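You operate a simulated robot arm through the tools that you are given. There is no shell and no other tool.

The job below is to be done with a simulated robot arm. You get a single attempt, and the scene is never put back.

TASK
Level the flange on the stand, then lock it again.
Fine: lay the level across the flange, one end over the jack, free the lock, turn its black knob till the level shows nought, lock, put the level back. Set down upright: yellow level.

Only the result counts: the job must be done as asked and must still hold three seconds after the hand-in. Knocking over, shifting, dropping, spilling or breaking anything else fails it.

THE ROBOT
A 7-joint arm with a two-finger parallel gripper, fixed in place. Base frame: the origin is on the floor under the middle of its stand, x ahead of it, y to its left, z up; the work surface is at about z = 880. Units: mm, degrees, N and s.
With the tool pointing down near the work surface it reaches from about 240 to 680 mm from the base axis. Its first joint turns from -66.0 to 66.0 degrees. Payload 2.4 kg.
The tool frame sits at the grasp point between the pads (the TCP): z along the fingers, y along the line on which they close. The tips reach 30 mm beyond it. The gripper opens to 94 mm. The fingers are 28 mm wide and 10 mm thick; the gripper's body (50 by 96 mm) begins 55 mm behind the TCP.
Orientation is that of the tool frame in the base frame, as a unit quaternion [w, x, y, z]. With the fingers straight down and closing along the base's y, the tool's x points along the base's -x, its y along +y and its z along -z.

THE INTERFACE
- The arm moves only by the tool move_arm. Its argument "deltas" is a list that holds one entry, the list of rows, each a list of 7 numbers: the shift along the tool's x, y, z in units of 25 mm (1.0 is 25 mm), then the turn, a rotation vector about the tool's x, y, z in units of 6 degrees (1.0 is 6 degrees), then the finger opening in mm, from 0 to 94. In form: [[[tx, ty, tz, wx, wy, wz, grip], ...]]. A call has 1 to 20 rows; each row shifts and turns the commanded pose from where the row before left it, along the tool's axes as they then stand. A call with a number of a shift or a turn outside -1 to 1 is refused whole. A row lasts 0.2 s, in which the tool goes at most 50 mm and 8.6 degrees; a call with a longer step from one row to the next is refused whole, and so is a gripper value outside its range. Where a pose cannot be reached the arm comes as near as it can. A force on the tool above 90 N (or 10 N above the force at the start of the call, whichever is more), or a blocked arm, ends the call early, and 0.2 s more pass. Each finger travels about 153 mm/s and halts on what it meets, pressing with about 34 N; the grip force reading is that of the motor and also rises with nothing between the fingers. The clock runs only during rows and for 0.2 s after the last one: add rows that do not move to give the fingers time. The reply holds the time, the measured pose of the TCP, the force on the tool along the base axes, the opening and the grip force, in the units named above and with some noise, with the torque about the TCP (base axes, N m) and any sound that the robot's microphone picked up.
- Cameras (640 x 400 px; columns grow to the right, rows downward): "scene" is fixed at [46.8, 481.7, 1446.1]; the picture's right is [-0.65, -0.76, 0.00], its down [-0.41, 0.36, -0.84] and it looks along [0.63, -0.55, -0.55] (base axes); focal length 286 px, centre (320, 200). "wrist" rides on the gripper at [76, 14, -102] in the tool frame; the picture's right is [-0.18, 0.98, 0.00], its down [-0.75, -0.14, -0.64] and it looks along [-0.63, -0.12, 0.77] (tool axes); focal length 243 px, centre (320, 200). There is no depth. A picture from a camera that has moved, and an enlarged one, comes with that camera's place and axes in the base frame and with its lens.
- grab_frame(camera): a new picture of that camera. The clock stands still meanwhile.
- zoom(camera, box): a new picture of the part [left, top, right, bottom] of that camera's present view, enlarged. The clock stands still meanwhile.
- job_done(): hands the job in; it is judged then, once.

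Nothing tells you positions but the pictures and the camera data. Unless the task says otherwise, let go and move clear before handing in.

The tools are called after "Call:" as a command line: name --argument value ..., lists and objects as JSON in quotes. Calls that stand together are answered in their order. move_arm: Moves the arm, as the interface text tells. Its arguments: {"type":"object","properties":{"deltas":{"type":"array","items":{"type":"array","items":{"type":"array","items":{"type":"number"}}}}},"required":["deltas"]} The other tools are called the same way: grab_frame (camera) takes a picture; zoom (camera, box) takes an enlarged picture of a part of a camera's view; job_done () hands the job in.

At the start:

```text
time: 0.0
tool_pos: [355.3, -132.4, 1284.4]
ee_rot: [0.001, 0.001, 1.0, 0.001]
wrist_force: [1.0, -0.1, 0.1]
ft_torque: [0.06, 0.0, -0.01]
opening: 94.0
grip_force: 0.1
```

scene: 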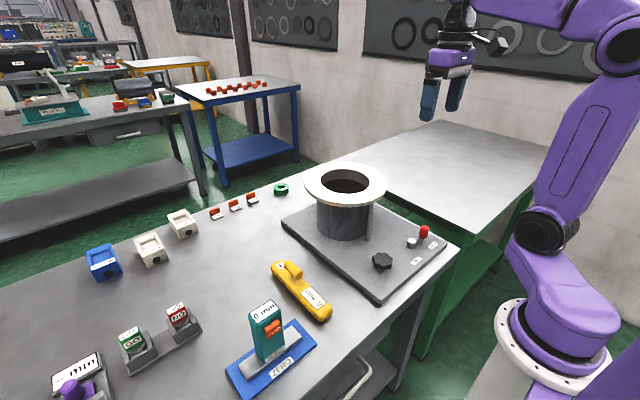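
wrist: 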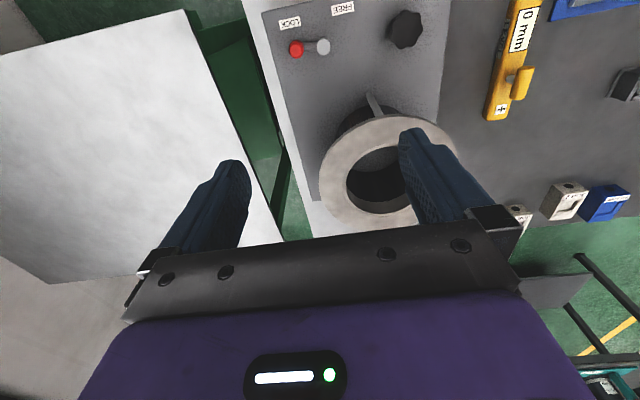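

I see the stand with the white flange, a red/grey lock lever, a black knob, and a yellow level lying on the bench. First I'll look closer at each of these.

Call:
zoom --camera "scene" --box '[270, 150, 470, 300]'

Call:
zoom --camera "scene" --box '[200, 240, 360, 400]'

Call:
zoom --camera "wrist" --box '[260, 0, 460, 130]'

Call:
zoom --camera "wrist" --box '[440, 0, 640, 130]'

```text
2.67 times, centred on (370, 225) of scene
camera zoom: at [46.8, 481.7, 1446.1], right [-0.65, -0.76, 0.0], down [-0.41, 0.36, -0.84], along [0.63, -0.55, -0.55], focal length 762 px, centre (187, 133)
```

zoom: 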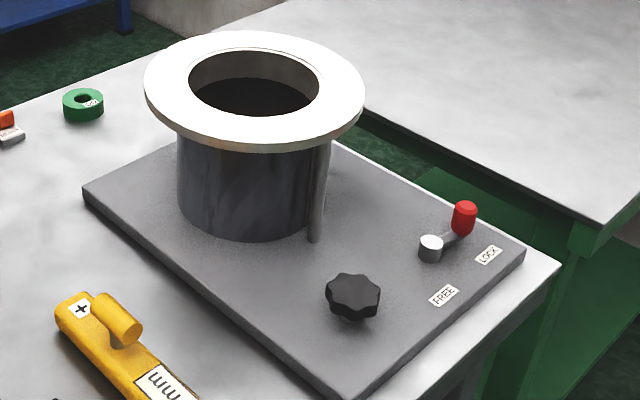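

```text
2.50 times, centred on (280, 320) of scene
camera zoom: at [46.8, 481.7, 1446.1], right [-0.65, -0.76, 0.0], down [-0.41, 0.36, -0.84], along [0.63, -0.55, -0.55], focal length 714 px, centre (420, -100)
```

zoom: 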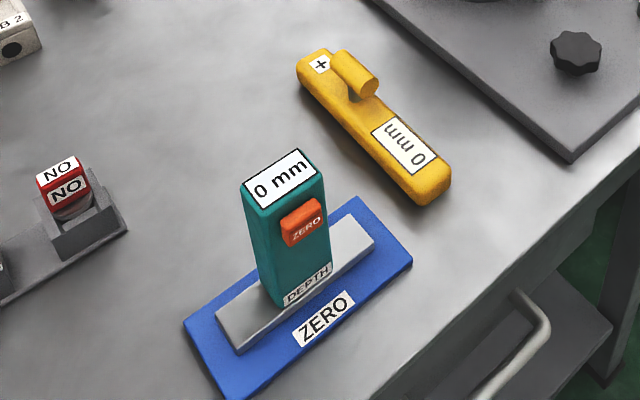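

```text
3.08 times, centred on (360, 65) of wrist
camera zoom: at [278.8, -118.9, 1386.6], right [0.18, 0.98, 0.0], down [0.75, -0.14, 0.64], along [0.63, -0.12, -0.77], focal length 746 px, centre (197, 615)
```

zoom: 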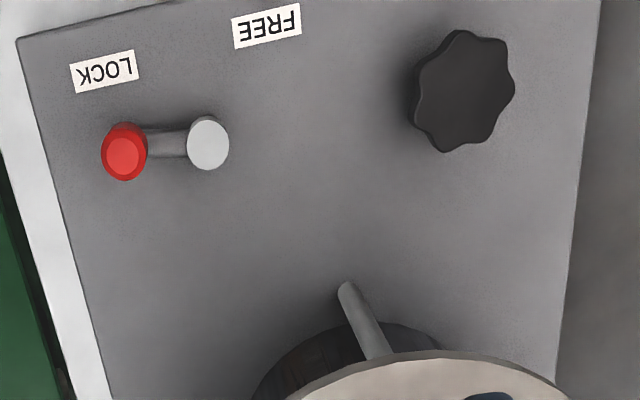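

```text
3.08 times, centred on (540, 65) of wrist
camera zoom: at [278.8, -118.9, 1386.6], right [0.18, 0.98, 0.0], down [0.75, -0.14, 0.64], along [0.63, -0.12, -0.77], focal length 746 px, centre (-357, 615)
```

zoom: 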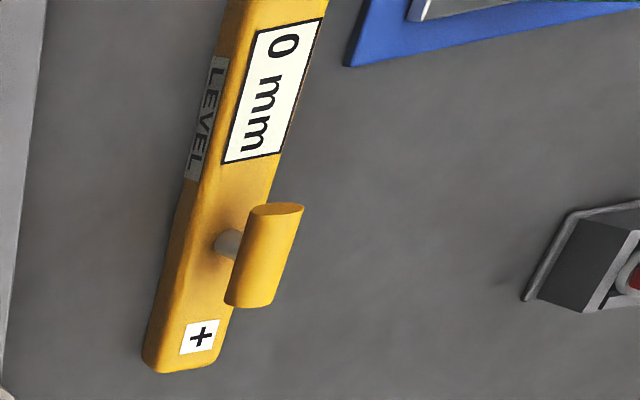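

The stand is roughly at x 340–550, with the lock lever on its robot side and the black knob near y≈10. The yellow level lies near x≈350–510, y≈190. I'll move sideways at height to get a second viewpoint and triangulate.

Call:
move_arm --deltas '[[[0.4, 0.9, 0, 0, 0, 0, 94], [0.4, 0.9, 0, 0, 0, 0, 94], [0.4, 0.9, 0, 0, 0, 0, 94], [0.4, 0.9, 0, 0, 0, 0, 94], [0.4, 0.9, 0, 0, 0, 0, 94], [0.4, 0.9, 0, 0, 0, 0, 94], [0.4, 0.9, 0, 0, 0, 0, 94], [0.4, 0.9, 0, 0, 0, 0, 94], [0, 0, 0, 0, 0, 0, 94], [0, 0, 0, 0, 0, 0, 94]]]'

Call:
grab_frame --camera "wrist"

```text
time: 2.2
tool_pos: [273.8, 47.0, 1284.1]
ee_rot: [0.0, 0.0, 1.0, 0.0]
wrist_force: [0.2, -0.5, -0.2]
ft_torque: [-0.03, -0.01, 0.02]
opening: 94.0
grip_force: 0.0
```

```text
taken
camera wrist: at [198.5, 62.1, 1387.7], right [0.18, 0.98, 0.0], down [0.75, -0.14, 0.64], along [0.63, -0.12, -0.77], focal length 243 px, centre (320, 200)
```

wrist: 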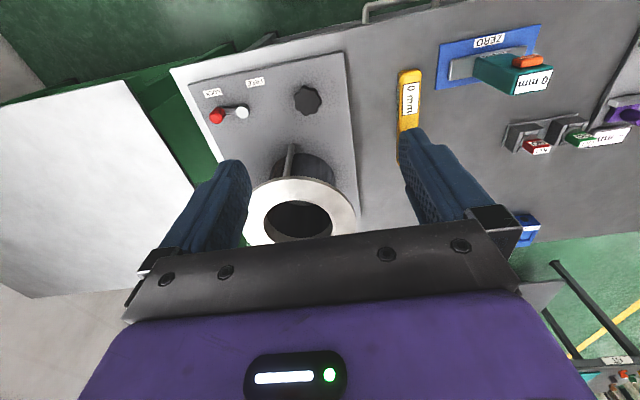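

The knob comes out near (345, 13, 905) and the flange centre near (553, -42, 990). The jack rod is under the robot-side rim near (437, -47). I'll move the camera over the flange for a better look.

Call:
move_arm --deltas '[[[-0.95, -0.43, 0, 0, 0, 0, 94], [-0.95, -0.43, 0, 0, 0, 0, 94], [-0.95, -0.43, 0, 0, 0, 0, 94], [-0.95, -0.43, 0, 0, 0, 0, 94], [-0.95, -0.43, 0, 0, 0, 0, 94], [-0.95, -0.43, 0, 0, 0, 0, 94], [0, 0, 0, 0, 0, 0, 94], [0, 0, 0, 0, 0, 0, 94]]]'

Call:
grab_frame --camera "wrist"

Call:
zoom --camera "wrist" --box '[200, 0, 440, 200]'

```text
time: 4.0
tool_pos: [415.1, -17.8, 1284.2]
ee_rot: [0.0, 0.0, 1.0, -0.001]
wrist_force: [-0.3, 0.4, 0.1]
ft_torque: [0.02, -0.04, 0.03]
opening: 93.9
grip_force: 0.0
```

```text
taken
camera wrist: at [339.8, -4.1, 1386.9], right [0.18, 0.98, 0.0], down [0.75, -0.14, 0.64], along [0.63, -0.12, -0.77], focal length 243 px, centre (320, 200)
```

wrist: 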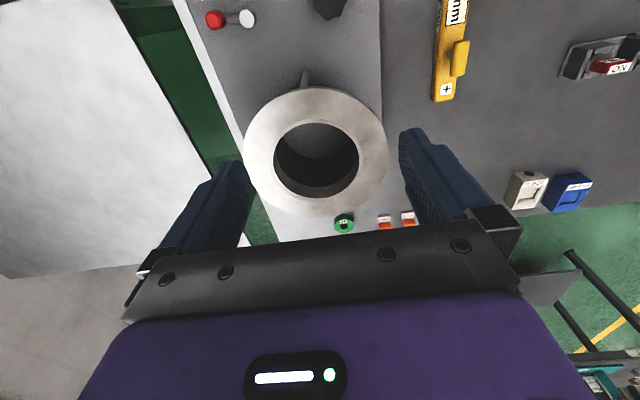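

```text
2.00 times, centred on (320, 100) of wrist
camera zoom: at [339.8, -4.1, 1386.9], right [0.18, 0.98, 0.0], down [0.75, -0.14, 0.64], along [0.63, -0.12, -0.77], focal length 485 px, centre (320, 400)
```

zoom: 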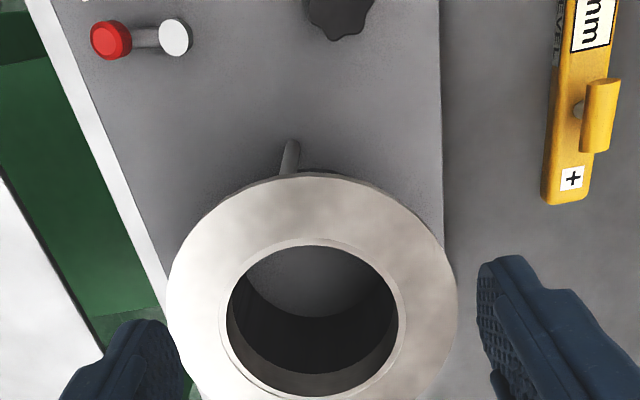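

The flange is about 260 mm across with its centre near (575, -51), and the jack is at its robot-side rim. Next I'll view the level on the bench from closer.

Call:
move_arm --deltas '[[[0, 0.904, 0.4, 0, 0, 0, 94], [0, 0.904, 0.4, 0, 0, 0, 94], [0, 0.904, 0.4, 0, 0, 0, 94], [0, 0.904, 0.4, 0, 0, 0, 94], [0, 0.904, 0.4, 0, 0, 0, 94], [0, 0.904, 0.4, 0, 0, 0, 94], [0, 0.904, 0.4, 0, 0, 0, 94], [0, 0.904, 0.4, 0, 0, 0, 94], [0, 0.904, 0.4, 0, 0, 0, 94], [0, 0.904, 0.4, 0, 0, 0, 94], [0, 0, 0, 0, 0, 0, 94], [0, 0, 0, 0, 0, 0, 94]]]'

Call:
grab_frame --camera "wrist"

Call:
zoom --camera "wrist" --box '[200, 0, 440, 150]'

```text
time: 6.6
tool_pos: [417.2, 207.9, 1185.4]
ee_rot: [0.001, 0.0, 1.0, 0.0]
wrist_force: [-0.1, -1.2, 0.0]
ft_torque: [-0.01, 0.02, -0.03]
opening: 94.1
grip_force: 0.1
```

```text
taken
camera wrist: at [340.9, 222.7, 1287.3], right [0.18, 0.98, 0.0], down [0.75, -0.14, 0.64], along [0.63, -0.12, -0.77], focal length 243 px, centre (320, 200)
```

wrist: 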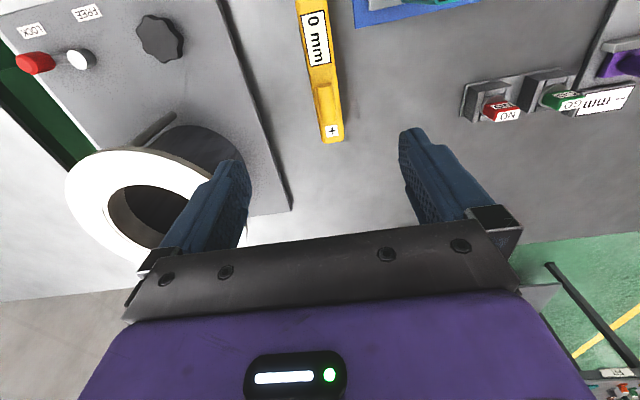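

```text
2.67 times, centred on (320, 75) of wrist
camera zoom: at [340.9, 222.7, 1287.3], right [0.18, 0.98, 0.0], down [0.75, -0.14, 0.64], along [0.63, -0.12, -0.77], focal length 647 px, centre (320, 533)
```

zoom: 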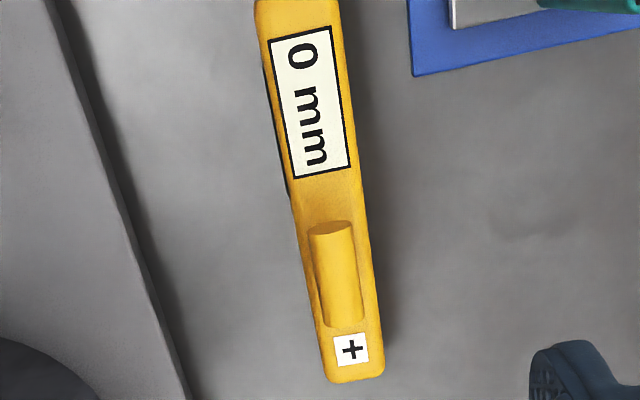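

The level lies parallel to x at y≈210, with its + end at x≈543 and its handle near x≈460. I'll back up to see the whole level, and descend a bit so I can triangulate.

Call:
move_arm --deltas '[[[0.9, 0, 0, 0, 0, 0, 94], [0.9, 0, 0, 0, 0, 0, 94], [0.9, 0, 0, 0, 0, 0, 94], [0.9, 0, 0, 0, 0, 0, 94], [0, 0, 0, 0, 0, 0, 94], [0, 0, 0, 0, 0, 0, 94]]]'

Call:
zoom --camera "wrist" --box '[200, 0, 440, 150]'

Call:
grab_frame --camera "wrist"

```text
time: 8.0
tool_pos: [327.1, 208.4, 1184.1]
ee_rot: [0.0, 0.0, 1.0, 0.0]
wrist_force: [-0.3, 0.6, 0.5]
ft_torque: [-0.02, -0.04, 0.01]
opening: 94.1
grip_force: 0.0
```

```text
2.67 times, centred on (320, 75) of wrist
camera zoom: at [251.4, 222.9, 1286.1], right [0.18, 0.98, 0.0], down [0.75, -0.14, 0.64], along [0.63, -0.12, -0.77], focal length 647 px, centre (320, 533)
```

zoom: 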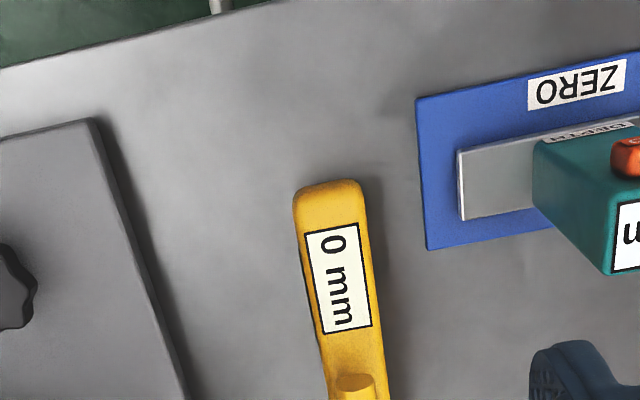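

```text
taken
camera wrist: at [251.4, 222.9, 1286.1], right [0.18, 0.98, 0.0], down [0.75, -0.14, 0.64], along [0.63, -0.12, -0.77], focal length 243 px, centre (320, 200)
```

wrist: 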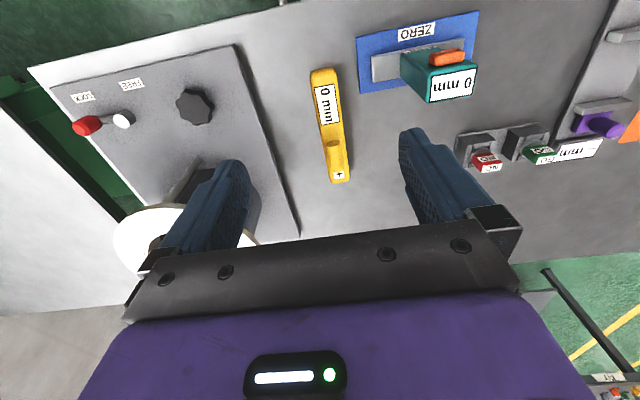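

The level spans x≈329–543 at y≈210, with its top near z≈890 and the handle bar at about z≈908. That puts the bench a little below the nominal 880. I'll descend above the level for a closer measurement.

Call:
move_arm --deltas '[[[-0.5, 0, 0.9, 0, 0, 0, 94], [-0.5, 0, 0.9, 0, 0, 0, 94], [-0.5, 0, 0.9, 0, 0, 0, 94], [-0.5, 0, 0.9, 0, 0, 0, 94], [0, 0, 0.9, 0, 0, 0, 94], [0, 0, 0, 0, 0, 0, 94], [0, 0, 0, 0, 0, 0, 94]]]'

Call:
grab_frame --camera "wrist"

Call:
zoom --camera "wrist" --box '[240, 20, 400, 180]'

Call:
zoom --camera "scene" --box '[220, 200, 380, 340]'

```text
time: 9.6
tool_pos: [377.0, 207.4, 1070.8]
ee_rot: [0.0, -0.001, 1.0, 0.0]
wrist_force: [0.5, 1.1, 0.6]
ft_torque: [-0.01, -0.03, 0.0]
opening: 93.8
grip_force: 0.1
```

```text
taken
camera wrist: at [301.7, 222.2, 1173.0], right [0.18, 0.98, 0.0], down [0.75, -0.14, 0.64], along [0.63, -0.12, -0.77], focal length 243 px, centre (320, 200)
```

wrist: 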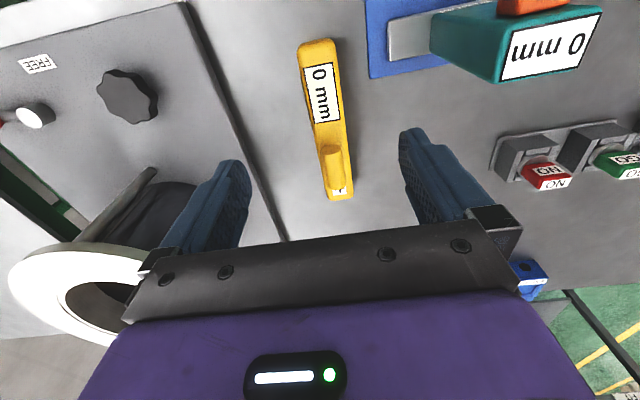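

```text
2.50 times, centred on (320, 100) of wrist
camera zoom: at [301.7, 222.2, 1173.0], right [0.18, 0.98, 0.0], down [0.75, -0.14, 0.64], along [0.63, -0.12, -0.77], focal length 606 px, centre (320, 450)
```

zoom: 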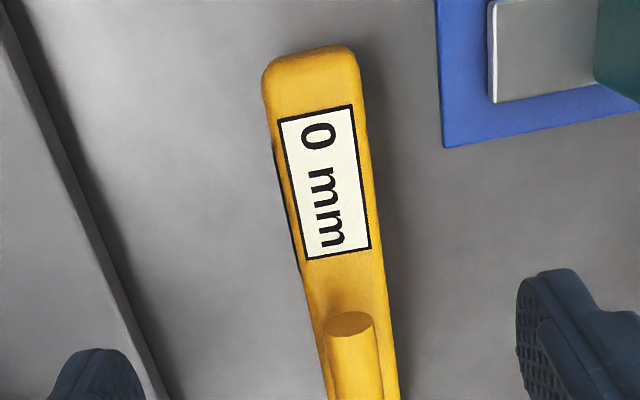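

```text
2.86 times, centred on (300, 270) of scene
camera zoom: at [46.8, 481.7, 1446.1], right [-0.65, -0.76, 0.0], down [-0.41, 0.36, -0.84], along [0.63, -0.55, -0.55], focal length 816 px, centre (377, 0)
```

zoom: 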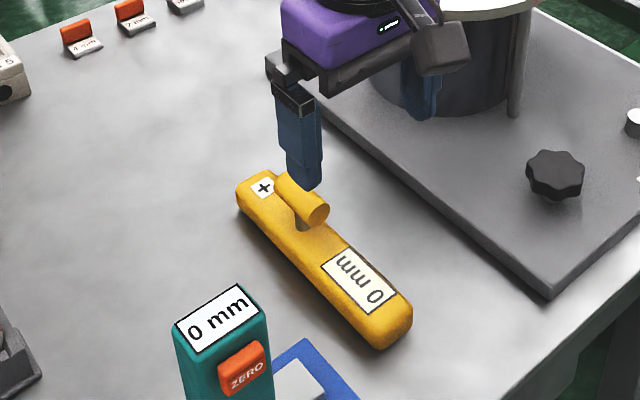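

The handle bar has its axis at about z≈923, diameter ~23, spanning x 436–484 at y≈211. Before grasping I want exact flange and jack geometry, so I'll move over there for closer views.

Call:
move_arm --deltas '[[[0, 0, -1, 0, 0, 0, 94], [0, 0, -1, 0, 0, 0, 94], [0, 0, -1, 0, 0, 0, 94], [0, 0, -1, 0, 0, 0, 94], [0.17, -0.97, 0, 0, 0, 0, 94], [0.17, -0.97, 0, 0, 0, 0, 94], [0.17, -0.97, 0, 0, 0, 0, 94], [0.17, -0.97, 0, 0, 0, 0, 94], [0.17, -0.97, 0, 0, 0, 0, 94], [0.17, -0.97, 0, 0, 0, 0, 94], [0.17, -0.97, 0, 0, 0, 0, 94], [0.17, -0.97, 0, 0, 0, 0, 94], [0.17, -0.97, 0, 0, 0, 0, 94], [0.17, -0.97, 0, 0, 0, 0, 94], [0.17, -0.97, 0, 0, 0, 0, 94], [0, 0, 0, 0, 0, 0, 94], [0, 0, 0, 0, 0, 0, 94]]]'

Call:
grab_frame --camera "wrist"

Call:
zoom --camera "wrist" --box '[220, 60, 420, 220]'

Call:
zoom --camera "wrist" --box '[200, 0, 440, 120]'

```text
time: 13.2
tool_pos: [330.4, -58.5, 1171.0]
ee_rot: [0.0, 0.0, 1.0, 0.0]
wrist_force: [0.9, 0.3, 0.0]
ft_torque: [0.02, 0.03, -0.03]
opening: 94.2
grip_force: 0.0
```

```text
taken
camera wrist: at [254.9, -43.3, 1272.8], right [0.18, 0.98, 0.0], down [0.75, -0.14, 0.64], along [0.63, -0.12, -0.77], focal length 243 px, centre (320, 200)
```

wrist: 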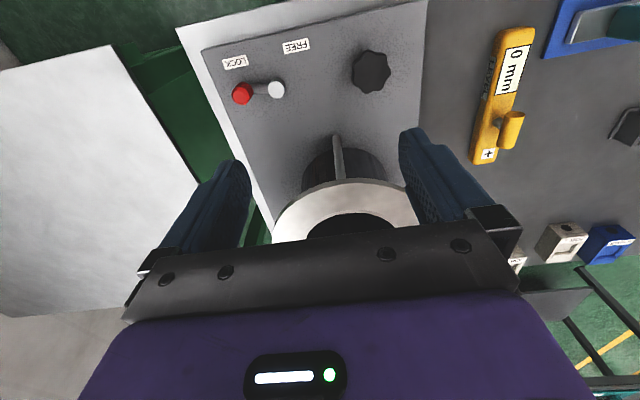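

```text
2.50 times, centred on (320, 140) of wrist
camera zoom: at [254.9, -43.3, 1272.8], right [0.18, 0.98, 0.0], down [0.75, -0.14, 0.64], along [0.63, -0.12, -0.77], focal length 606 px, centre (320, 350)
```

zoom: 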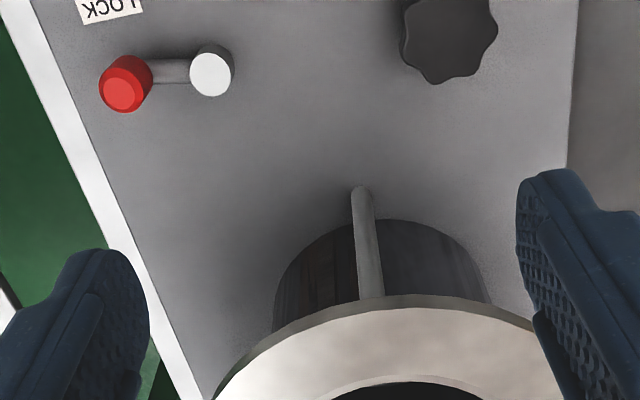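

```text
2.67 times, centred on (320, 60) of wrist
camera zoom: at [254.9, -43.3, 1272.8], right [0.18, 0.98, 0.0], down [0.75, -0.14, 0.64], along [0.63, -0.12, -0.77], focal length 647 px, centre (320, 573)
```

zoom: 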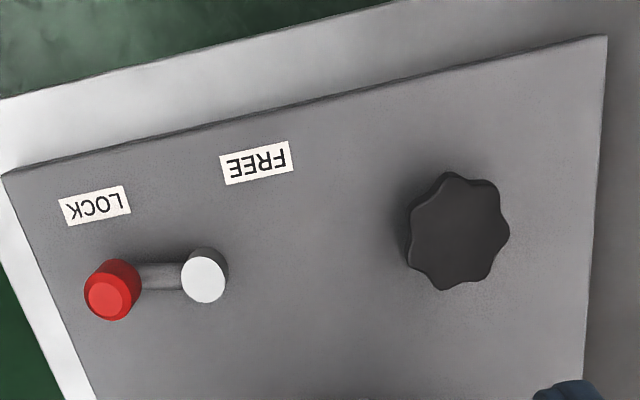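

From two close views I get the flange centre ≈ (557, -50), outer radius ≈124, hole radius ≈78, top z≈1025, and the jack axis at about (445, -49). The lock pivot is ≈(346, -125) and its red handle ≈(338, -170, 927). Next I'll go above the level's handle.

Call:
move_arm --deltas '[[[-0.405, 0.897, 0, 0, 0, 0, 70], [-0.405, 0.897, 0, 0, 0, 0, 70], [-0.405, 0.897, 0, 0, 0, 0, 70], [-0.405, 0.897, 0, 0, 0, 0, 70], [-0.405, 0.897, 0, 0, 0, 0, 70], [-0.405, 0.897, 0, 0, 0, 0, 70], [-0.405, 0.897, 0, 0, 0, 0, 70], [-0.405, 0.897, 0, 0, 0, 0, 70], [-0.405, 0.897, 0, 0, 0, 0, 70], [-0.405, 0.897, 0, 0, 0, 0, 70], [-0.405, 0.897, 0, 0, 0, 0, 70], [-0.405, 0.897, 0, 0, 0, 0, 70], [0, 0, 0.9, 0, 0, 0, 70], [0, 0, 0.9, 0, 0, 0, 70], [0, 0, 0.9, 0, 0, 0, 70], [0, 0, 0.9, 0, 0, 0, 70], [0, 0, 0.9, 0, 0, 0, 70], [0, 0, 0.9, 0, 0, 0, 70], [0, 0, 0, 0, 0, 0, 70], [0, 0, 0, 0, 0, 0, 70]]]'

Call:
grab_frame --camera "wrist"

Call:
zoom --camera "scene" --box '[200, 180, 400, 340]'

```text
time: 17.4
tool_pos: [452.1, 210.8, 1035.9]
ee_rot: [-0.001, -0.001, 1.0, 0.0]
wrist_force: [-0.5, -0.5, -0.1]
ft_torque: [0.0, 0.02, 0.0]
opening: 70.2
grip_force: 0.1
```

```text
taken
camera wrist: at [376.5, 225.8, 1137.8], right [0.18, 0.98, 0.0], down [0.75, -0.14, 0.64], along [0.63, -0.12, -0.77], focal length 243 px, centre (320, 200)
```

wrist: 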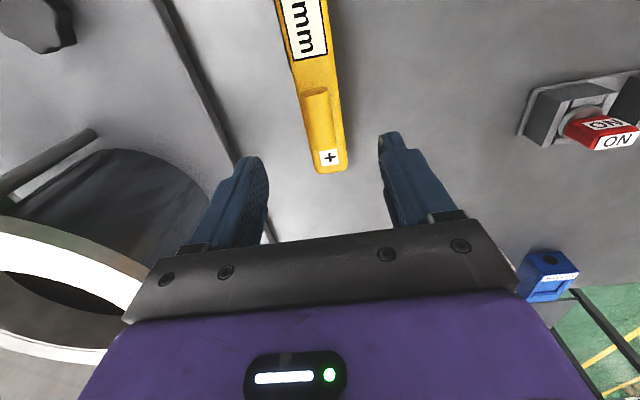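

```text
2.50 times, centred on (300, 260) of scene
camera zoom: at [46.8, 481.7, 1446.1], right [-0.65, -0.76, 0.0], down [-0.41, 0.36, -0.84], along [0.63, -0.55, -0.55], focal length 714 px, centre (370, 50)
```

zoom: 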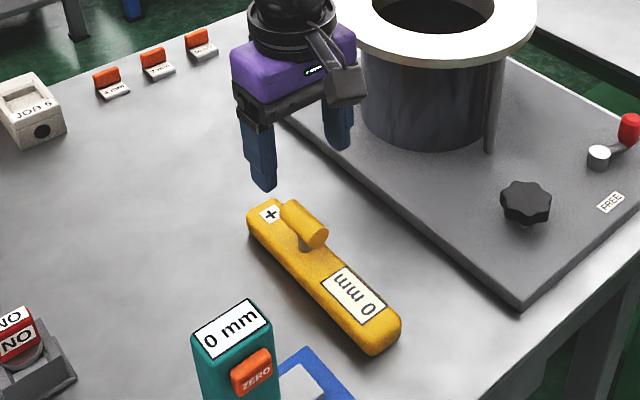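

I'm above the handle and aligned. I'll descend so the fingers straddle the bar, with the tips just above the level's top face.

Call:
move_arm --deltas '[[[0, 0.05, 0.9, 0, 0, 0, 60], [0, 0, 0.9, 0, 0, 0, 60], [0, 0, 0.9, 0, 0, 0, 60], [0, 0, 0.6, 0, 0, 0, 60], [0, 0, 0.4, 0, 0, 0, 60], [0, 0, 0.3, 0, 0, 0, 60], [0, 0, 0.3, 0, 0, 0, 60], [0, 0, 0, 0, 0, 0, 60], [0, 0, 0, 0, 0, 0, 60]]]'

Call:
grab_frame --camera "wrist"

Call:
zoom --camera "scene" --box '[220, 200, 380, 320]'

```text
time: 19.4
tool_pos: [452.0, 212.1, 929.6]
ee_rot: [0.0, 0.0, 1.0, 0.0]
wrist_force: [-0.7, -0.2, 0.4]
ft_torque: [0.01, -0.01, -0.01]
opening: 60.0
grip_force: 0.2
```

```text
taken
camera wrist: at [376.7, 226.4, 1031.0], right [0.18, 0.98, 0.0], down [0.75, -0.14, 0.64], along [0.63, -0.12, -0.77], focal length 243 px, centre (320, 200)
```

wrist: 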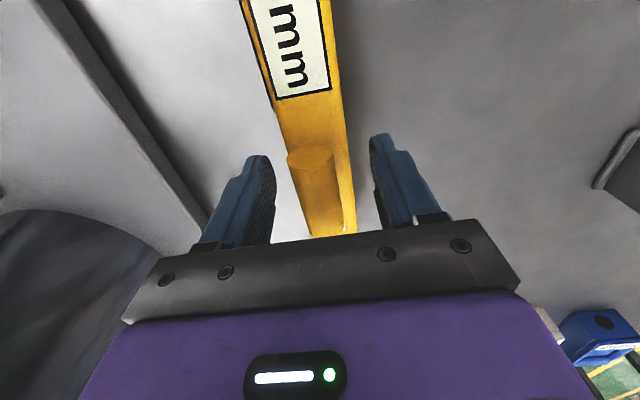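

```text
3.33 times, centred on (300, 260) of scene
camera zoom: at [46.8, 481.7, 1446.1], right [-0.65, -0.76, 0.0], down [-0.41, 0.36, -0.84], along [0.63, -0.55, -0.55], focal length 953 px, centre (387, 0)
```

zoom: 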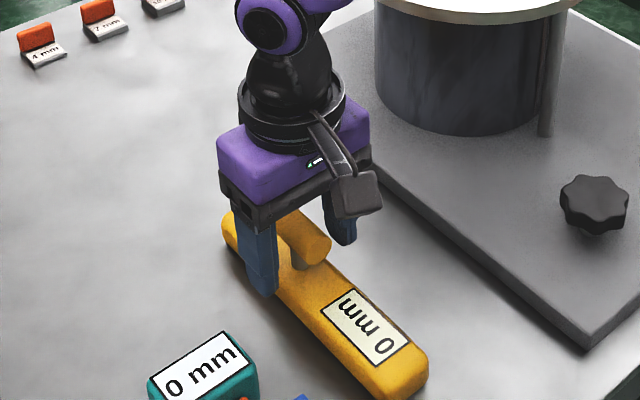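

The fingers straddle the bar evenly. I'll close on it.

Call:
move_arm --deltas '[[[0, 0, 0.1, 0, 0, 0, 30], [0, 0, 0, 0, 0, 0, 15], [0, 0, 0, 0, 0, 0, 5], [0, 0, 0, 0, 0, 0, 5], [0, 0, 0, 0, 0, 0, 5]]]'

Call:
grab_frame --camera "wrist"

```text
time: 20.6
tool_pos: [451.4, 211.8, 926.4]
ee_rot: [0.0, 0.0, 1.0, 0.0]
wrist_force: [-2.4, -5.5, 10.1]
ft_torque: [-0.01, 0.21, 0.07]
opening: 27.8
grip_force: 34.0
```

```text
taken
camera wrist: at [376.8, 226.2, 1028.9], right [0.18, 0.98, 0.0], down [0.75, -0.14, 0.64], along [0.63, -0.12, -0.77], focal length 243 px, centre (320, 200)
```

wrist: 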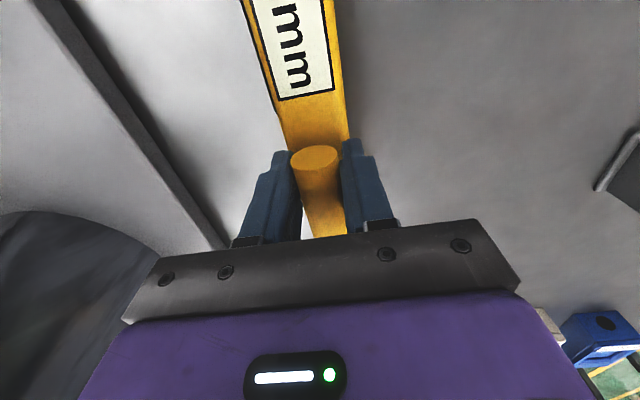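

The bar is gripped at 27.8 mm with 34 N. I'll lift slowly and check weight and tilt.

Call:
move_arm --deltas '[[[0, 0, -0.2, 0, 0, 0, 5], [0, 0, -0.4, 0, 0, 0, 5], [0, 0, -0.6, 0, 0, 0, 5], [0, 0, -0.6, 0, 0, 0, 5], [0, 0, 0, 0, 0, 0, 5], [0, 0, 0, 0, 0, 0, 5]]]'

Call:
grab_frame --camera "wrist"

Call:
zoom --camera "scene" --box '[220, 180, 380, 320]'

```text
time: 22.0
tool_pos: [453.4, 212.0, 970.3]
ee_rot: [0.0, 0.0, 1.0, 0.0]
wrist_force: [-0.1, 0.1, -0.3]
ft_torque: [-0.01, 0.01, 0.01]
opening: 4.9
grip_force: 0.1
```

```text
taken
camera wrist: at [377.2, 226.0, 1073.0], right [0.18, 0.98, 0.0], down [0.75, -0.14, 0.64], along [0.63, -0.12, -0.77], focal length 243 px, centre (320, 200)
```

wrist: 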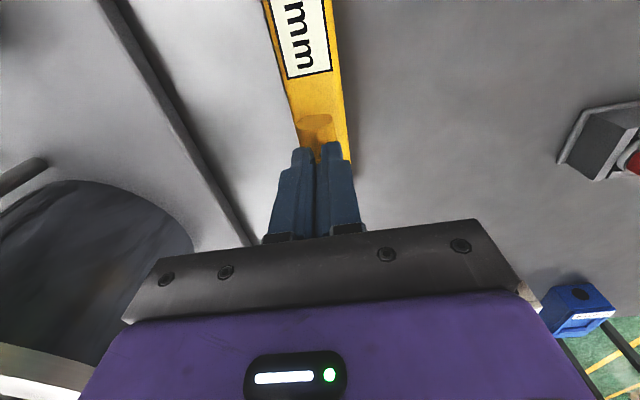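

```text
2.86 times, centred on (300, 250) of scene
camera zoom: at [46.8, 481.7, 1446.1], right [-0.65, -0.76, 0.0], down [-0.41, 0.36, -0.84], along [0.63, -0.55, -0.55], focal length 816 px, centre (377, 57)
```

zoom: 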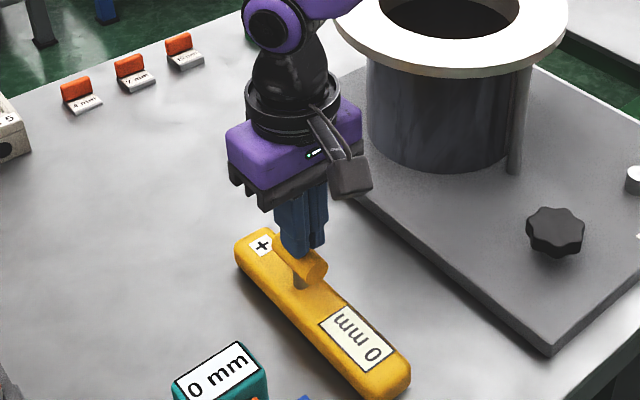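

The bar slipped out of the fingers. The level looks to be still in its place, but I need a better view of the handle's true shape before gripping again.

Call:
move_arm --deltas '[[[0, 0, -0.5, 0, 0, 0, 90], [0.3, 0, -0.7, 0, 0, 0, 94], [0.6, 0, -0.5, 0, 0, 0, 94], [0.9, 0, 0, 0, 0, 0, 94], [0.6, 0, 0, 0, 0, 0, 94], [0, 0, 0, 0, 0, 0, 94], [0, 0, 0, 0, 0, 0, 94]]]'

Call:
zoom --camera "wrist" --box '[260, 80, 400, 230]'

Call:
zoom --camera "scene" --box '[260, 240, 340, 330]'

```text
time: 23.6
tool_pos: [392.4, 212.8, 1014.3]
ee_rot: [0.0, 0.0, 1.0, 0.0]
wrist_force: [0.0, -0.5, -0.4]
ft_torque: [0.01, 0.01, -0.01]
opening: 94.1
grip_force: 0.0
```

```text
2.67 times, centred on (330, 155) of wrist
camera zoom: at [316.0, 225.5, 1115.2], right [0.18, 0.98, 0.0], down [0.75, -0.14, 0.64], along [0.63, -0.12, -0.77], focal length 647 px, centre (293, 320)
```

zoom: 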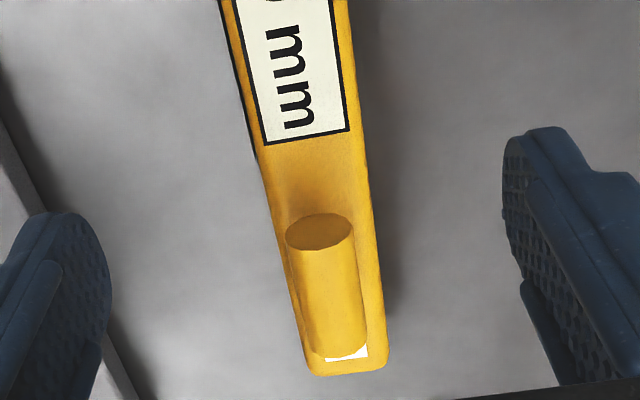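

```text
4.44 times, centred on (300, 285) of scene
camera zoom: at [46.8, 481.7, 1446.1], right [-0.65, -0.76, 0.0], down [-0.41, 0.36, -0.84], along [0.63, -0.55, -0.55], focal length 1270 px, centre (409, -178)
```

zoom: 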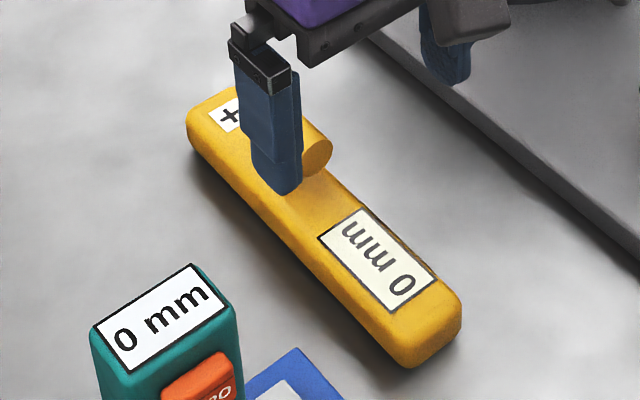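

By vision the bar is about 24 mm thick with its axis at z≈924, yet the fingers stopped at 27.8. Something near the tips probably blocked them, so I'll move the arm aside and inspect the handle post with the scene camera.

Call:
move_arm --deltas '[[[0, 0, -1, 0, 0, 0, 94], [0, 0, -1, 0, 0, 0, 94], [0, -0.5, -1, 0, 0, 0, 94], [0, -1, -1, 0, 0, 0, 94], [0, -1, -0.5, 0, 0, 0, 94], [0, -1, 0, 0, 0, 0, 94], [0, -1, 0, 0, 0, 0, 94], [0, -1, 0, 0, 0, 0, 94], [0, 0, 0, 0, 0, 0, 94]]]'

Call:
zoom --camera "scene" --box '[265, 250, 335, 325]'

Call:
zoom --camera "scene" --box '[270, 255, 310, 290]'

```text
time: 25.6
tool_pos: [392.5, 72.9, 1126.5]
ee_rot: [0.0, 0.0, 1.0, 0.0]
wrist_force: [0.6, -0.2, -0.1]
ft_torque: [-0.02, -0.01, 0.02]
opening: 94.1
grip_force: 0.1
```

```text
5.33 times, centred on (300, 288) of scene
camera zoom: at [46.8, 481.7, 1446.1], right [-0.65, -0.76, 0.0], down [-0.41, 0.36, -0.84], along [0.63, -0.55, -0.55], focal length 1524 px, centre (427, -267)
```

zoom: 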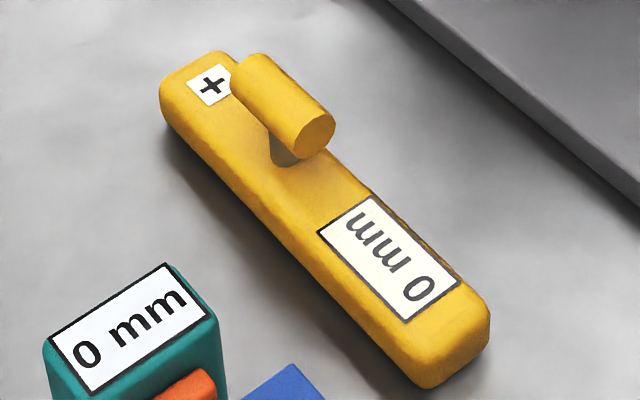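

```text
11.43 times, centred on (290, 272) of scene
camera zoom: at [46.8, 481.7, 1446.1], right [-0.65, -0.76, 0.0], down [-0.41, 0.36, -0.84], along [0.63, -0.55, -0.55], focal length 3266 px, centre (663, -629)
```

zoom: 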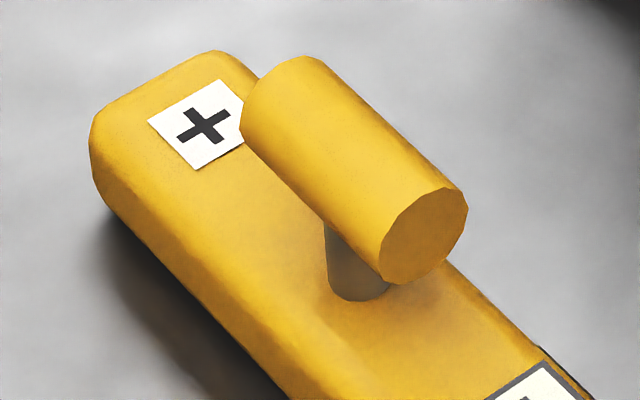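

The handle is a plain 24 mm cylinder on a post, as I measured. I'll retry more carefully: centre on the bar, settle fully, then close in small steps while watching forces.

Call:
move_arm --deltas '[[[-0.437, 0.93, 0.2, 0, 0, 0, 70], [-0.437, 0.93, 0.2, 0, 0, 0, 70], [-0.437, 0.93, 0.2, 0, 0, 0, 70], [-0.437, 0.93, 0.2, 0, 0, 0, 70], [-0.437, 0.93, 0.2, 0, 0, 0, 60], [-0.437, 0.93, 0.2, 0, 0, 0, 60], [0, 0, 0.9, 0, 0, 0, 60], [0, 0, 0.9, 0, 0, 0, 60], [0, 0, 0.9, 0, 0, 0, 60], [0, 0, 0.9, 0, 0, 0, 60], [0, 0, 0.9, 0, 0, 0, 60], [0, 0, 0.9, 0, 0, 0, 60], [0, 0, 0.6, 0, 0, 0, 60], [0, 0, 0.6, 0, 0, 0, 60], [0, 0, 0.06, 0, 0, 0, 60], [0, 0, 0, 0, 0, 0, 60], [0, 0, 0, 0, 0, 0, 60]]]'

Call:
zoom --camera "wrist" --box '[220, 80, 420, 240]'

Call:
zoom --camera "scene" --box '[255, 230, 335, 310]'

```text
time: 29.2
tool_pos: [456.7, 211.5, 929.7]
ee_rot: [0.0, 0.0, 1.0, 0.0]
wrist_force: [0.0, -0.1, 0.2]
ft_torque: [0.01, -0.01, -0.02]
opening: 60.1
grip_force: 0.1
```

```text
2.50 times, centred on (320, 160) of wrist
camera zoom: at [381.2, 227.3, 1032.8], right [0.18, 0.98, 0.0], down [0.75, -0.14, 0.64], along [0.63, -0.12, -0.77], focal length 606 px, centre (320, 300)
```

zoom: 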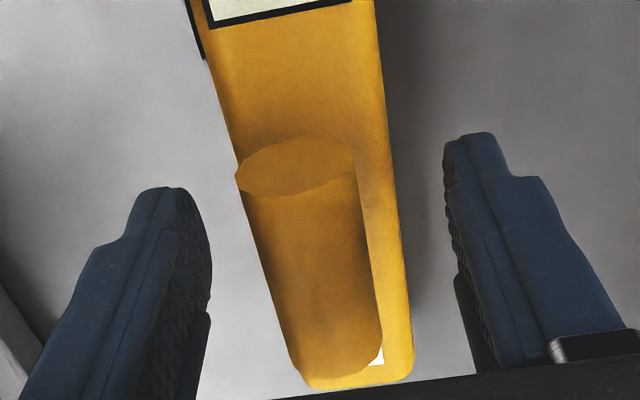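

```text
5.00 times, centred on (295, 270) of scene
camera zoom: at [46.8, 481.7, 1446.1], right [-0.65, -0.76, 0.0], down [-0.41, 0.36, -0.84], along [0.63, -0.55, -0.55], focal length 1429 px, centre (445, -150)
```

zoom: 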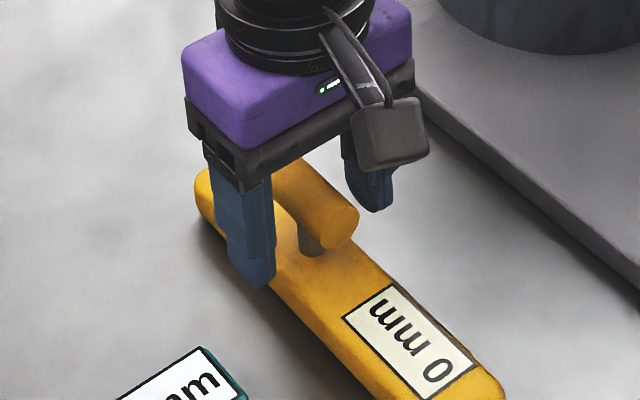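

Call:
move_arm --deltas '[[[0, -0.03, 0, 0, 0, 0, 40], [0, 0, 0, 0, 0, 0, 32], [0, 0, 0, 0, 0, 0, 30], [0, 0, 0, 0, 0, 0, 30]]]'

Call:
zoom --camera "wrist" --box '[220, 80, 420, 240]'

```text
time: 30.2
tool_pos: [456.8, 211.1, 930.8]
ee_rot: [-0.001, 0.001, 1.0, -0.001]
wrist_force: [0.6, -0.4, -0.2]
ft_torque: [0.01, 0.01, 0.03]
opening: 29.9
grip_force: 0.1
```

```text
2.50 times, centred on (320, 160) of wrist
camera zoom: at [381.6, 226.4, 1032.5], right [0.18, 0.98, 0.0], down [0.75, -0.14, 0.64], along [0.63, -0.12, -0.77], focal length 606 px, centre (320, 300)
```

zoom: 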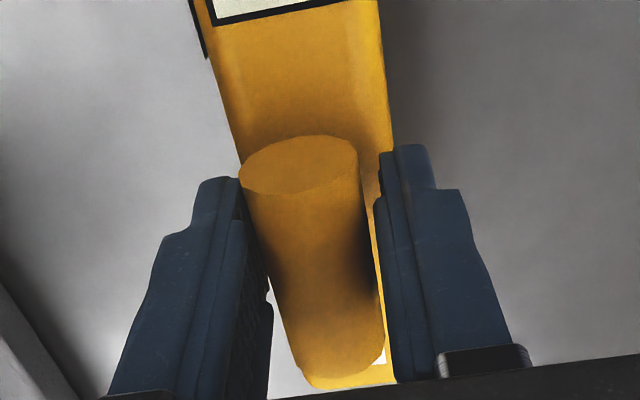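

Call:
move_arm --deltas '[[[0, 0, 0, 0, 0, 0, 27], [0, 0, 0, 0, 0, 0, 25], [0, 0, 0, 0, 0, 0, 25], [0, 0, 0, 0, 0, 0, 25], [0, 0, 0, 0, 0, 0, 25]]]'

Call:
zoom --camera "wrist" --box '[220, 80, 420, 240]'

```text
time: 31.4
tool_pos: [458.8, 211.8, 930.0]
ee_rot: [-0.001, 0.0, 1.0, 0.0]
wrist_force: [0.0, -2.3, 1.5]
ft_torque: [-0.02, 0.05, 0.02]
opening: 27.0
grip_force: 34.5
```

```text
2.50 times, centred on (320, 160) of wrist
camera zoom: at [381.6, 226.3, 1032.6], right [0.18, 0.98, 0.0], down [0.75, -0.14, 0.64], along [0.63, -0.12, -0.77], focal length 606 px, centre (320, 300)
```

zoom: 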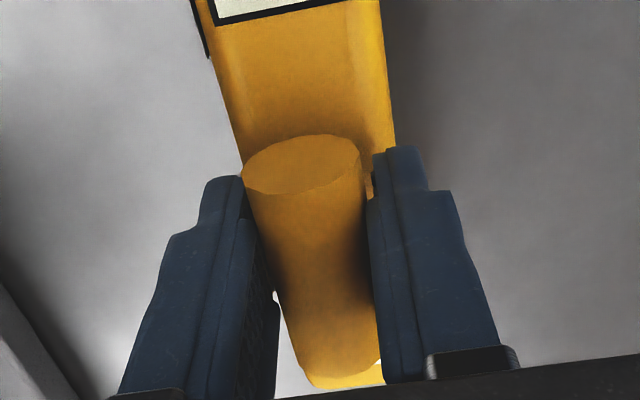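

Contact at 27.0 mm with 34.5 N and little side load. I'll command the grip fully closed, then lift only a couple of mm and read the force.

Call:
move_arm --deltas '[[[0, 0, 0, 0, 0, 0, 0], [0, 0, 0, 0, 0, 0, 0], [0, 0, -0.04, 0, 0, 0, 0], [0, 0, -0.04, 0, 0, 0, 0], [0, 0, 0, 0, 0, 0, 0]]]'

```text
time: 32.6
tool_pos: [458.5, 213.0, 933.0]
ee_rot: [-0.001, 0.0, 1.0, 0.0]
wrist_force: [-0.3, 0.7, 0.2]
ft_torque: [-0.02, -0.05, 0.0]
opening: 26.8
grip_force: 33.9
```

Call:
move_arm --deltas '[[[0, 0, -0.08, 0, 0, 0, 0], [0, 0, -0.08, 0, 0, 0, 0], [0, 0, 0, 0, 0, 0, 0]]]'

Call:
zoom --camera "wrist" --box '[220, 80, 420, 240]'

Call:
zoom --camera "scene" --box '[255, 230, 335, 310]'

```text
time: 33.4
tool_pos: [458.4, 212.3, 936.2]
ee_rot: [0.0, 0.0, 1.0, 0.001]
wrist_force: [-0.6, -0.3, -3.6]
ft_torque: [0.01, -0.02, -0.01]
opening: 27.0
grip_force: 33.5
```

```text
2.50 times, centred on (320, 160) of wrist
camera zoom: at [381.8, 226.3, 1038.4], right [0.18, 0.98, 0.0], down [0.75, -0.14, 0.64], along [0.63, -0.12, -0.77], focal length 606 px, centre (320, 300)
```

zoom: 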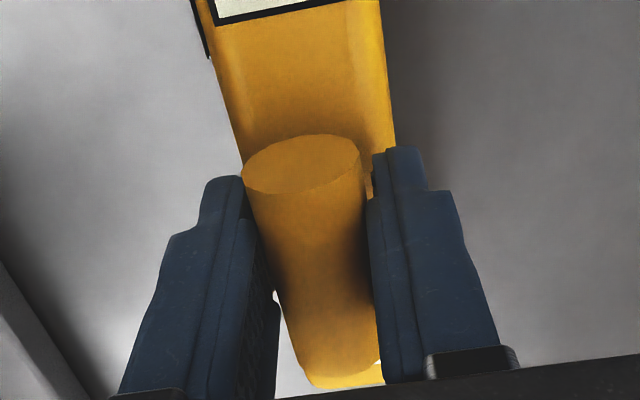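

```text
5.00 times, centred on (295, 270) of scene
camera zoom: at [46.8, 481.8, 1446.1], right [-0.65, -0.76, 0.0], down [-0.41, 0.36, -0.84], along [0.63, -0.55, -0.55], focal length 1429 px, centre (445, -150)
```

zoom: 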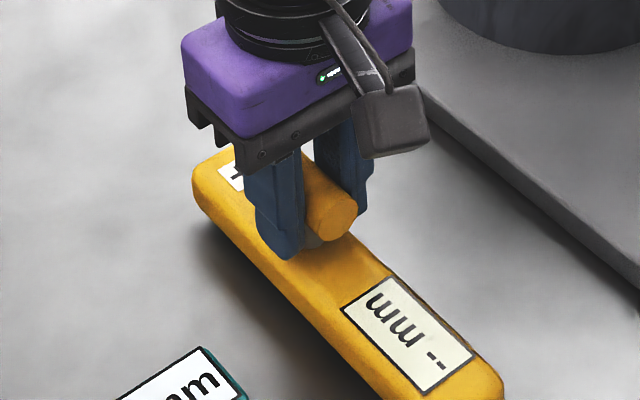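

The level now shows "-- mm" and follows the gripper, with a weight of about 3.6 N, so it's lifted. I'll keep raising it gently.

Call:
move_arm --deltas '[[[0, 0, -0.12, 0, 0, 0, 0], [0, 0, -0.2, 0, 0, 0, 0], [0, 0, -0.3, 0, 0, 0, 0], [0, 0, -0.3, 0, 0, 0, 0], [0, 0, -0.3, 0, 0, 0, 0], [0, 0, -0.3, 0, 0, 0, 0], [0, 0, -0.2, 0, 0, 0, 0], [0, 0, -0.1, 0, 0, 0, 0], [0, 0, 0, 0, 0, 0, 0]]]'

Call:
zoom --camera "wrist" --box '[200, 0, 440, 240]'

Call:
zoom --camera "scene" --box '[220, 200, 380, 320]'

```text
time: 35.4
tool_pos: [458.0, 213.6, 982.3]
ee_rot: [0.0, 0.0, 1.0, 0.0]
wrist_force: [0.0, -0.2, -3.2]
ft_torque: [0.0, -0.08, 0.01]
opening: 26.6
grip_force: 33.9
```

```text
1.67 times, centred on (320, 120) of wrist
camera zoom: at [382.7, 226.9, 1084.0], right [0.18, 0.98, 0.0], down [0.75, -0.14, 0.64], along [0.63, -0.12, -0.77], focal length 404 px, centre (320, 333)
```

zoom: 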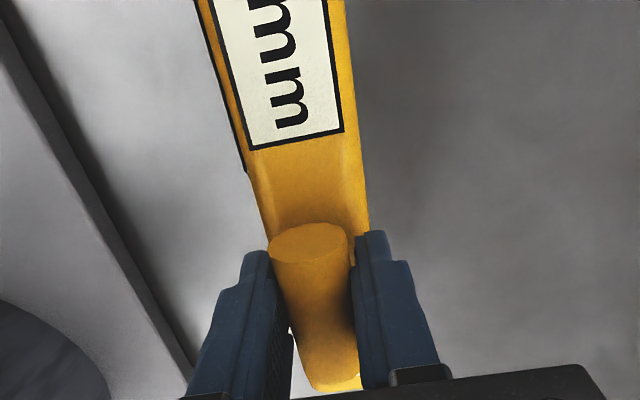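

```text
3.33 times, centred on (300, 260) of scene
camera zoom: at [46.8, 481.8, 1446.1], right [-0.65, -0.76, 0.0], down [-0.41, 0.36, -0.84], along [0.63, -0.55, -0.55], focal length 953 px, centre (387, 0)
```

zoom: 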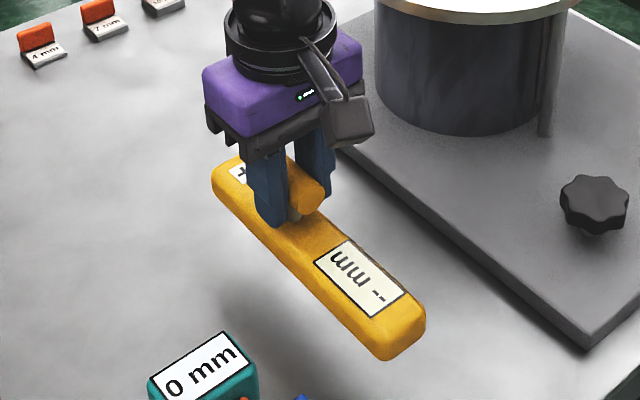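

Grip holds (26.6 mm, level hanging flat). I'll raise it well above the flange height, then carry it sideways in the next call.

Call:
move_arm --deltas '[[[0, 0, -0.3, 0, 0, 0, 0], [0, 0, -0.6, 0, 0, 0, 0], [0, 0, -0.8, 0, 0, 0, 0], [0, 0, -0.9, 0, 0, 0, 0], [0, 0, -0.9, 0, 0, 0, 0], [0, 0, -0.9, 0, 0, 0, 0], [0, 0, -0.9, 0, 0, 0, 0], [0, 0, -0.7, 0, 0, 0, 0], [0, 0, -0.5, 0, 0, 0, 0], [0, 0, -0.2, 0, 0, 0, 0], [0, 0, 0, 0, 0, 0, 0]]]'

Call:
move_arm --deltas '[[[-0.1, -0.25, 0, 0, 0, 0, 0], [-0.2, -0.5, 0, 0, 0, 0, 0], [-0.3, -0.75, 0, 0, 0, 0, 0], [-0.35, -0.85, 0, 0, 0, 0, 0], [-0.35, -0.85, 0, 0, 0, 0, 0], [-0.35, -0.85, 0, 0, 0, 0, 0], [-0.35, -0.85, 0, 0, 0, 0, 0], [-0.35, -0.85, 0, 0, 0, 0, 0], [-0.35, -0.85, 0, 0, 0, 0, 0], [-0.35, -0.85, 0, 0, 0, 0, 0], [-0.35, -0.85, 0, 0, 0, 0, 0], [-0.35, -0.85, 0, 0, 0, 0, 0], [-0.3, -0.75, 0, 0, 0, 0, 0], [-0.2, -0.5, 0, 0, 0, 0, 0], [0, -0.15, 0, 0, 0, 0, 0], [0, 0, 0, 0, 0, 0, 0], [0, 0, 0, 0, 0, 0, 0]]]'

Call:
grab_frame --camera "wrist"

Call:
grab_frame --camera "scene"

```text
time: 37.8
tool_pos: [457.4, 212.9, 1149.5]
ee_rot: [0.0, 0.001, 1.0, 0.0]
wrist_force: [0.0, -0.2, -3.8]
ft_torque: [0.02, -0.02, -0.01]
opening: 26.6
grip_force: 34.1
```

```text
time: 41.4
tool_pos: [565.0, -51.4, 1148.8]
ee_rot: [0.0, 0.0, 1.0, 0.0]
wrist_force: [0.2, 0.0, -4.0]
ft_torque: [0.0, -0.03, -0.02]
opening: 26.2
grip_force: 34.3
```

```text
taken
camera wrist: at [489.0, -37.5, 1251.2], right [0.18, 0.98, 0.0], down [0.75, -0.14, 0.64], along [0.63, -0.12, -0.77], focal length 243 px, centre (320, 200)
```

wrist: 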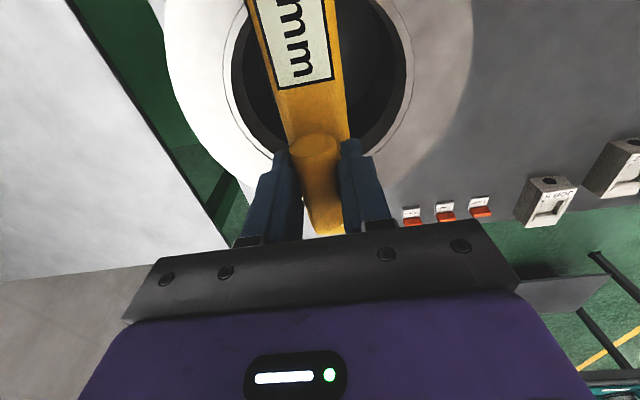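

```text
taken
```

scene: 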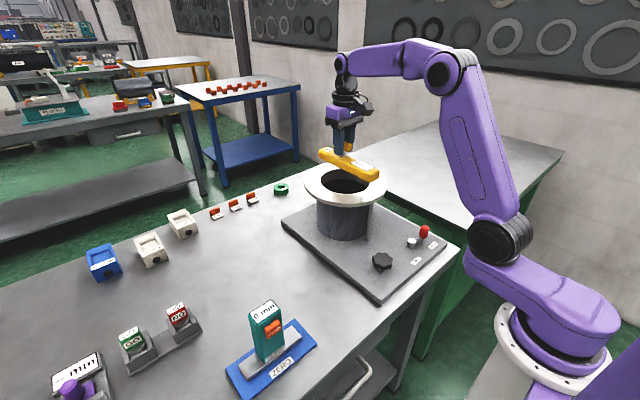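

I'm over the flange, and the hole edges confirm centre (557, -50) and z≈1025. I'll lower toward the flange, slowly near the expected contact height.

Call:
move_arm --deltas '[[[0, 0.06, 0.3, 0, 0, 0, 0], [0, 0, 0.5, 0, 0, 0, 0], [0, 0, 0.5, 0, 0, 0, 0], [0, 0, 0.3, 0, 0, 0, 0], [0, 0, 0.2, 0, 0, 0, 0], [0, 0, 0, 0, 0, 0, 0], [0, 0, 0, 0, 0, 0, 0]]]'

Call:
zoom --camera "scene" --box '[285, 110, 415, 230]'

```text
time: 43.0
tool_pos: [565.4, -51.3, 1111.3]
ee_rot: [0.008, 0.0, 1.0, -0.001]
wrist_force: [-8.6, 1.4, 54.2]
ft_torque: [0.03, -0.05, 0.01]
opening: 26.1
grip_force: 34.0
```

```text
3.33 times, centred on (350, 170) of scene
camera zoom: at [45.4, 481.9, 1446.1], right [-0.65, -0.76, 0.0], down [-0.41, 0.36, -0.84], along [0.63, -0.55, -0.55], focal length 953 px, centre (220, 300)
```

zoom: 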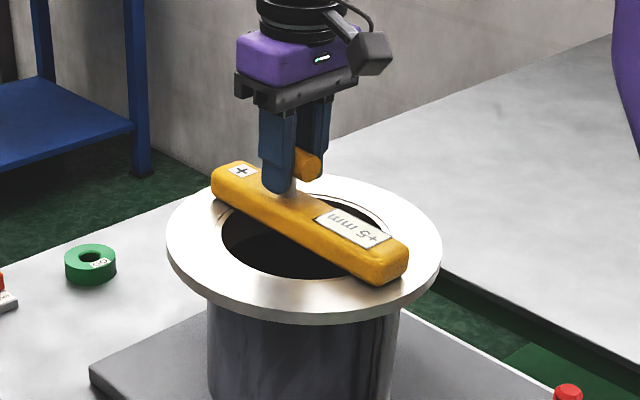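

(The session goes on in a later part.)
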